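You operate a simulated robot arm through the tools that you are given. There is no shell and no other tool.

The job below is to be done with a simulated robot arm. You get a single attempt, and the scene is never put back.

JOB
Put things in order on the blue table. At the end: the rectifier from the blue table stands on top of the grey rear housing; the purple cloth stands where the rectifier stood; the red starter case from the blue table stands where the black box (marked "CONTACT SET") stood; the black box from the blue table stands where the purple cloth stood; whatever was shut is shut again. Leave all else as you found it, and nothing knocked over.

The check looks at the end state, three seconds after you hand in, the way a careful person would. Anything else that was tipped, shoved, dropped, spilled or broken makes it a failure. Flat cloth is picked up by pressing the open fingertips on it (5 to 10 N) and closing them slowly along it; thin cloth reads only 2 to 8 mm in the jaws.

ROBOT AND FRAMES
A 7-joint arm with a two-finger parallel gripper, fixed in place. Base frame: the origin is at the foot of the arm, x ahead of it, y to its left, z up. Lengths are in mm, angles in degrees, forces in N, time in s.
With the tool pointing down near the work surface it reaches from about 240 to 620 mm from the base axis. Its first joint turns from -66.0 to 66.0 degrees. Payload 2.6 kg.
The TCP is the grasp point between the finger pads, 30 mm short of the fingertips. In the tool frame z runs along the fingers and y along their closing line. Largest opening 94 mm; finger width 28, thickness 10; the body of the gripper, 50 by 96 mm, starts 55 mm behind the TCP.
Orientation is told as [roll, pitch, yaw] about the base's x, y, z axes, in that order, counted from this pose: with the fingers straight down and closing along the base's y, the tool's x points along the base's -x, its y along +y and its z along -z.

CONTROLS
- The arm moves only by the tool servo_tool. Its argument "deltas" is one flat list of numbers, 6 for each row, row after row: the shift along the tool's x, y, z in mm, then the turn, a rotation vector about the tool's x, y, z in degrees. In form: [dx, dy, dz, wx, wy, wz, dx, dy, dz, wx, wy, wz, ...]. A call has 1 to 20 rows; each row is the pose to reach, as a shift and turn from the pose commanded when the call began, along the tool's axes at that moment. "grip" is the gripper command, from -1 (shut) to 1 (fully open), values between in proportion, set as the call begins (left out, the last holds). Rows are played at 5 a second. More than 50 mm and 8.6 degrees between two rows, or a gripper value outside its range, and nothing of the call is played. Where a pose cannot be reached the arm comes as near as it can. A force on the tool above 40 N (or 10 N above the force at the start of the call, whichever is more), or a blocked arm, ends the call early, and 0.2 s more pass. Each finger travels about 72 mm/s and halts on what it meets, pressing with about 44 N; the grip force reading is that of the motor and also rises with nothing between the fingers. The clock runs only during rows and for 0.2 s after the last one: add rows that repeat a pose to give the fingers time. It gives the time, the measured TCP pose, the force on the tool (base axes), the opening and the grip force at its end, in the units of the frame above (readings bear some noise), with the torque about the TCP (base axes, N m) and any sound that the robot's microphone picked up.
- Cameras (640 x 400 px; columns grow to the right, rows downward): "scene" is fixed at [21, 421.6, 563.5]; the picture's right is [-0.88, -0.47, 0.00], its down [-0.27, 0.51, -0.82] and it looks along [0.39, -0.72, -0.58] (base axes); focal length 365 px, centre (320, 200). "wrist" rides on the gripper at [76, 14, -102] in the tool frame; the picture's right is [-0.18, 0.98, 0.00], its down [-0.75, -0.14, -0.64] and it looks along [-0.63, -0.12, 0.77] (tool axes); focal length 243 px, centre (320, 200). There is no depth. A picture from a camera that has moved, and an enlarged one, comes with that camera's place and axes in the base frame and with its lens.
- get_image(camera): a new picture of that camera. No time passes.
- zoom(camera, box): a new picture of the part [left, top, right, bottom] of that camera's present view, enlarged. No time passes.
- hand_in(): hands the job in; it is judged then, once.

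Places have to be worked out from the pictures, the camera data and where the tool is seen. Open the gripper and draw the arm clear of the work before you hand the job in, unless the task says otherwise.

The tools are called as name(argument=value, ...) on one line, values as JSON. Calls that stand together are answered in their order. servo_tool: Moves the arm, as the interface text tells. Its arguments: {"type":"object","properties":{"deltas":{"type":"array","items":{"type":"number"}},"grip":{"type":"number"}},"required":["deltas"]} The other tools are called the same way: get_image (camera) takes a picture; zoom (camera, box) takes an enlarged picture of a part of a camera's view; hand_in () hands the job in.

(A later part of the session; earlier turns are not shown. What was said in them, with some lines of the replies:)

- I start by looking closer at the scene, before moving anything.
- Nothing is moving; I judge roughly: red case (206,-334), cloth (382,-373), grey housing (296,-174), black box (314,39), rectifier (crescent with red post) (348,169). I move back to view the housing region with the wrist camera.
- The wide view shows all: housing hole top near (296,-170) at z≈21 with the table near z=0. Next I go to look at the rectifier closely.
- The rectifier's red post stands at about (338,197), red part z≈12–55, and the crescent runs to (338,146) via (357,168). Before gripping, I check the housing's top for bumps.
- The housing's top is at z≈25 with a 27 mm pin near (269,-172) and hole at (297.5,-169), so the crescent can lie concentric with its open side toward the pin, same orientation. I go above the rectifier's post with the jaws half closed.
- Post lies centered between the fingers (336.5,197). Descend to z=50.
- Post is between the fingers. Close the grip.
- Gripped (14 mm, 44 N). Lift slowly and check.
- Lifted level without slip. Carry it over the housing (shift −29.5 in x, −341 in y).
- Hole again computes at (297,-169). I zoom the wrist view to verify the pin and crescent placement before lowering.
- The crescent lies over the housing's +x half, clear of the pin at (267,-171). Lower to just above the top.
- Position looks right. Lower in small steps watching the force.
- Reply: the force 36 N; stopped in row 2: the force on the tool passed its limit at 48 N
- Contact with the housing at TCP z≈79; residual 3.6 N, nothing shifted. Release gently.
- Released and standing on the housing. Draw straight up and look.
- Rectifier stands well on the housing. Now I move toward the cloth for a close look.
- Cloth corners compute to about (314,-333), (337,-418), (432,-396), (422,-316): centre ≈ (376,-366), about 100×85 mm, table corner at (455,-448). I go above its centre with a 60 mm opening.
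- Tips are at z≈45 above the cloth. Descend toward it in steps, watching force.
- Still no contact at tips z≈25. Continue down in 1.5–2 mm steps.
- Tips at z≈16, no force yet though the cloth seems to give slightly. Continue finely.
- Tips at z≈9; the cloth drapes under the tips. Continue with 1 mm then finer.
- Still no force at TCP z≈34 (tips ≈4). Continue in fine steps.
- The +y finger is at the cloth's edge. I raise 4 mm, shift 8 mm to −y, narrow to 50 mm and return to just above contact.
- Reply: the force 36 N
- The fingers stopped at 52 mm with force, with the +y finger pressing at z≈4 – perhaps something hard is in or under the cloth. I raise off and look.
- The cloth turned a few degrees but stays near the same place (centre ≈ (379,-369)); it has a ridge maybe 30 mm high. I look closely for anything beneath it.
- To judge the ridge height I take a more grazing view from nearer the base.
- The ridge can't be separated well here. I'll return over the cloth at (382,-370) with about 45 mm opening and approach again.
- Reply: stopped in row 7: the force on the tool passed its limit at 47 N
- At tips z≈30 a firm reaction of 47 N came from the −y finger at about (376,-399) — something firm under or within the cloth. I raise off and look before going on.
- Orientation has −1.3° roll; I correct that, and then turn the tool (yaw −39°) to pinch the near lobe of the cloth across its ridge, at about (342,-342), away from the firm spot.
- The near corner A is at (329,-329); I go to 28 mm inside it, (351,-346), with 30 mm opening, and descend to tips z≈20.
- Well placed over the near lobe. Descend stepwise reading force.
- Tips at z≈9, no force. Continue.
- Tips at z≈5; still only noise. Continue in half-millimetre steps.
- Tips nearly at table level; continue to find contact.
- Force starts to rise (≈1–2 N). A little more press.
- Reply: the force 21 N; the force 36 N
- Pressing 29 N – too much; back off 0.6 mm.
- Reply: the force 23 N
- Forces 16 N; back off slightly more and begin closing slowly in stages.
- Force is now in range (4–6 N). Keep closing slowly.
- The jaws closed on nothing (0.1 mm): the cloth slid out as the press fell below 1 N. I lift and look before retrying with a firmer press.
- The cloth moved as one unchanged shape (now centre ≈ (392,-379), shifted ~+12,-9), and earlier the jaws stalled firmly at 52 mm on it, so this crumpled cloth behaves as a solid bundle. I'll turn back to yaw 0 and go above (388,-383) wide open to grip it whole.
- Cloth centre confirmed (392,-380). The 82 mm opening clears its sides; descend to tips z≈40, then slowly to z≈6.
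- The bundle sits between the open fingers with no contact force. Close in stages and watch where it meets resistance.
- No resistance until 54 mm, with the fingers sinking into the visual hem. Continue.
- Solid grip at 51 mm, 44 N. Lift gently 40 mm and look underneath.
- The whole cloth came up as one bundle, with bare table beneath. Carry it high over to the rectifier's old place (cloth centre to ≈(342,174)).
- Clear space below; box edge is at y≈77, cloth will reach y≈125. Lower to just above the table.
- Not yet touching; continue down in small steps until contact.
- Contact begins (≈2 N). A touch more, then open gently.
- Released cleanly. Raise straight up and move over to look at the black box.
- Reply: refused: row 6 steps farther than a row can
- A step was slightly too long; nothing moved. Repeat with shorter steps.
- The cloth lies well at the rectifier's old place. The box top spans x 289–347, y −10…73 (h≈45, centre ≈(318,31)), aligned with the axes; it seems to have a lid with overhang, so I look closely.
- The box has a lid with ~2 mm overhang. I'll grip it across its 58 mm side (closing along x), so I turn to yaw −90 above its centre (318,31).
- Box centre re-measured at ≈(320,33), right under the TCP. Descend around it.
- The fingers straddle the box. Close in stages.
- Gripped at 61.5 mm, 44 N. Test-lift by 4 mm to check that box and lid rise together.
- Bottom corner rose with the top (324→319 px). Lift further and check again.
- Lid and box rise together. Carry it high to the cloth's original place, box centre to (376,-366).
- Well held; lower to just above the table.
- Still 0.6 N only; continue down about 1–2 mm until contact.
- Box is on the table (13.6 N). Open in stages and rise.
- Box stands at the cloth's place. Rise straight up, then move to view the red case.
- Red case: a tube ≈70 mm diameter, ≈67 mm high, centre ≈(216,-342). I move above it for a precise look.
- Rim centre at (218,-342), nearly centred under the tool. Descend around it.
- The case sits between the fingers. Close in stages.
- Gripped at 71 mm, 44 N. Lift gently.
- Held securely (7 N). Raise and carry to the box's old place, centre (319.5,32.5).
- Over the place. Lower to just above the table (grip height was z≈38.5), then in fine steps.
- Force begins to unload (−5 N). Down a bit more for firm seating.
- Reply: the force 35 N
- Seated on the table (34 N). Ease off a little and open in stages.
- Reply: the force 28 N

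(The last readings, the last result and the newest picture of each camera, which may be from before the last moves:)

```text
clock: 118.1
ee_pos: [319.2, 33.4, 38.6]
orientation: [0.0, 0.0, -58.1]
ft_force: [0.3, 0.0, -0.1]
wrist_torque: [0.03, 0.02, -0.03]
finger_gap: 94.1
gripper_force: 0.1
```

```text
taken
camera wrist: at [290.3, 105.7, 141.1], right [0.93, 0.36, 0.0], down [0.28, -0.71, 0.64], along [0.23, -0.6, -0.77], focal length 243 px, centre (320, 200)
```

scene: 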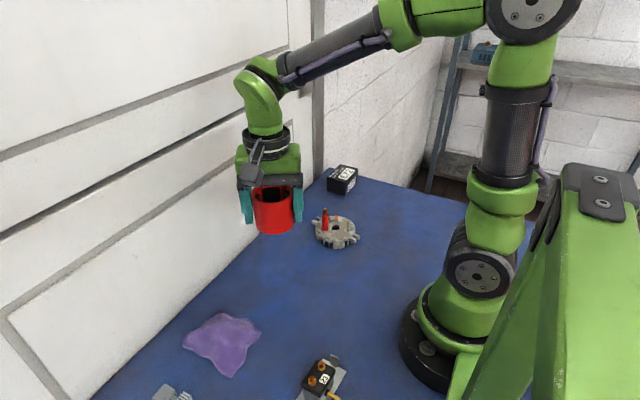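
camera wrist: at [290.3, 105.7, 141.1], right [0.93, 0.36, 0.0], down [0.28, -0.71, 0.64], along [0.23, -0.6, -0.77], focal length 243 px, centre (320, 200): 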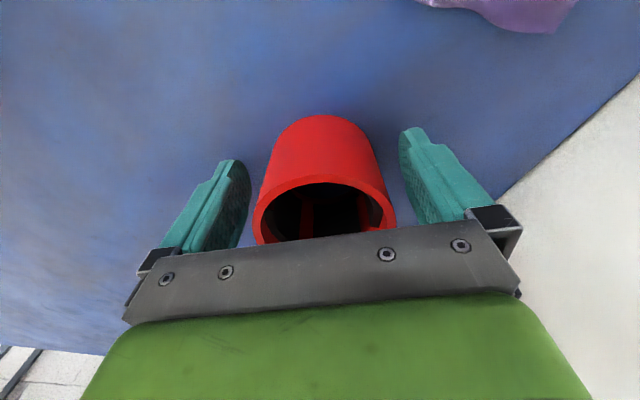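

Released, standing. Rise straight up and draw back for an overall check, turning back to yaw 0.

servo_tool(deltas=[0, 0, -20, 0, 0, 0, 0, 0, -60, 0, 0, 0, 0, 0, -100, 0, 0, 0, 0, 0, -140, 0, 0, 0, 0, 0, -180, 0, 0, 0, 0, 0, -220, 0, 0, -8, 0, 0, -245, 0, 0, -16, 0, 0, -250, 0, 0, -24, 0, 0, -250, 0, 0, -32, 0, 0, -250, 0, 0, -40, 0, 0, -250, 0, 0, -48, 0, 0, -250, 0, 0, -56, 0, 0, -250, 0, 0, -58, 0, 0, -250, 0, 0, -58])

servo_tool(deltas=[40, -20, 0, 0, 0, 0, 60, -55, 0, 0, 0, 0, 60, -90, 0, 0, 0, 0, 60, -90, 0, 0, 0, 0])

get_image(camera="wrist")

get_image(camera="scene")

zoom(camera="scene", box=[160, 160, 400, 400])

```text
clock: 121.1
ee_pos: [319.1, 32.3, 288.6]
orientation: [0.0, 0.1, 0.1]
ft_force: [-0.4, -0.1, 0.0]
wrist_torque: [-0.02, 0.01, -0.02]
finger_gap: 94.0
gripper_force: 0.1
```

```text
clock: 122.1
ee_pos: [258.5, -56.1, 287.3]
orientation: [-0.1, 0.1, 0.0]
ft_force: [0.1, -0.3, 0.2]
wrist_torque: [-0.01, -0.01, 0.01]
finger_gap: 94.0
gripper_force: 0.1
```

```text
taken
camera wrist: at [182.4, -41.4, 390.2], right [0.18, 0.98, 0.0], down [0.75, -0.14, 0.64], along [0.63, -0.12, -0.77], focal length 243 px, centre (320, 200)
```

wrist: 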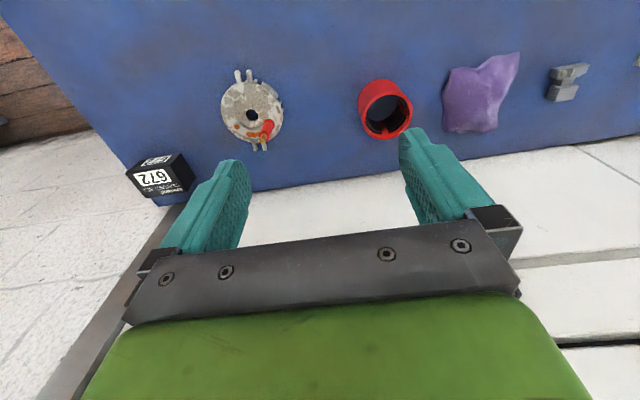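

```text
taken
```

scene: 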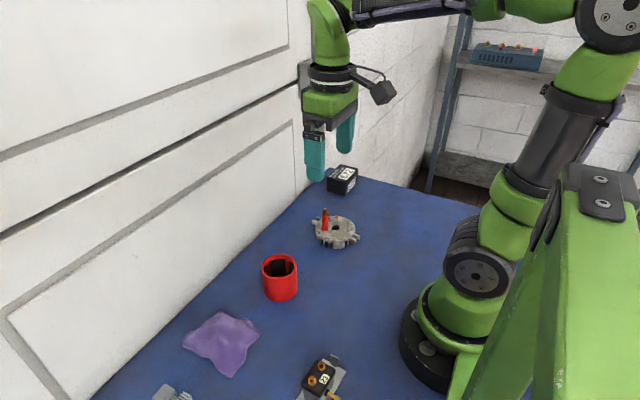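

```text
1.67 times, centred on (280, 280) of scene
camera zoom: at [21.0, 421.5, 563.5], right [-0.88, -0.47, 0.0], down [-0.27, 0.51, -0.82], along [0.39, -0.72, -0.58], focal length 608 px, centre (387, 67)
```

zoom: 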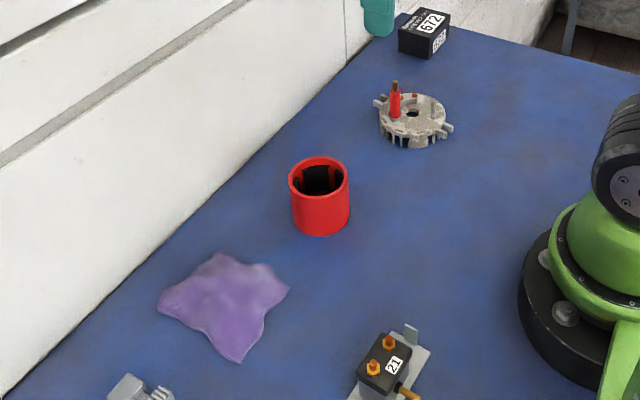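

Everything checks: rectifier stands on the housing, cloth centred at ≈(341,175) on its old spot, red case where the box stood, box where the cloth stood, other parts untouched, gripper open and clear. I hand in.

hand_in()

```text
The job is handed in.
```

I finished the rearrangement and handed the job in; I haven't seen the check's verdict. Positions below are judged from the last pictures and readings.

| Item | Where it is now |
|---|---|
| Rectifier | On top of the grey rear housing, upright, clear of the housing's pin |
| Purple cloth | Centred at about (341, 175) mm, on the rectifier's old spot, which I measured at about (345, 173) |
| Black "CONTACT SET" box | At about (376, -366), where the cloth originally lay, lid still shut |
| Red starter case | At about (320, 33), where the box stood |

- **Cloth handling:** it took three tries to pick up. Each of the first two moved it slightly, and one pressed on it with about 47 N. It was firm and held its shape, so I gripped it whole. The box went to the cloth's original position, not where those tries left it.
- **Rest of the table:** in the last pictures nothing had tipped and the other parts looked undisturbed. The gripper was open and clear of the work when I handed in.
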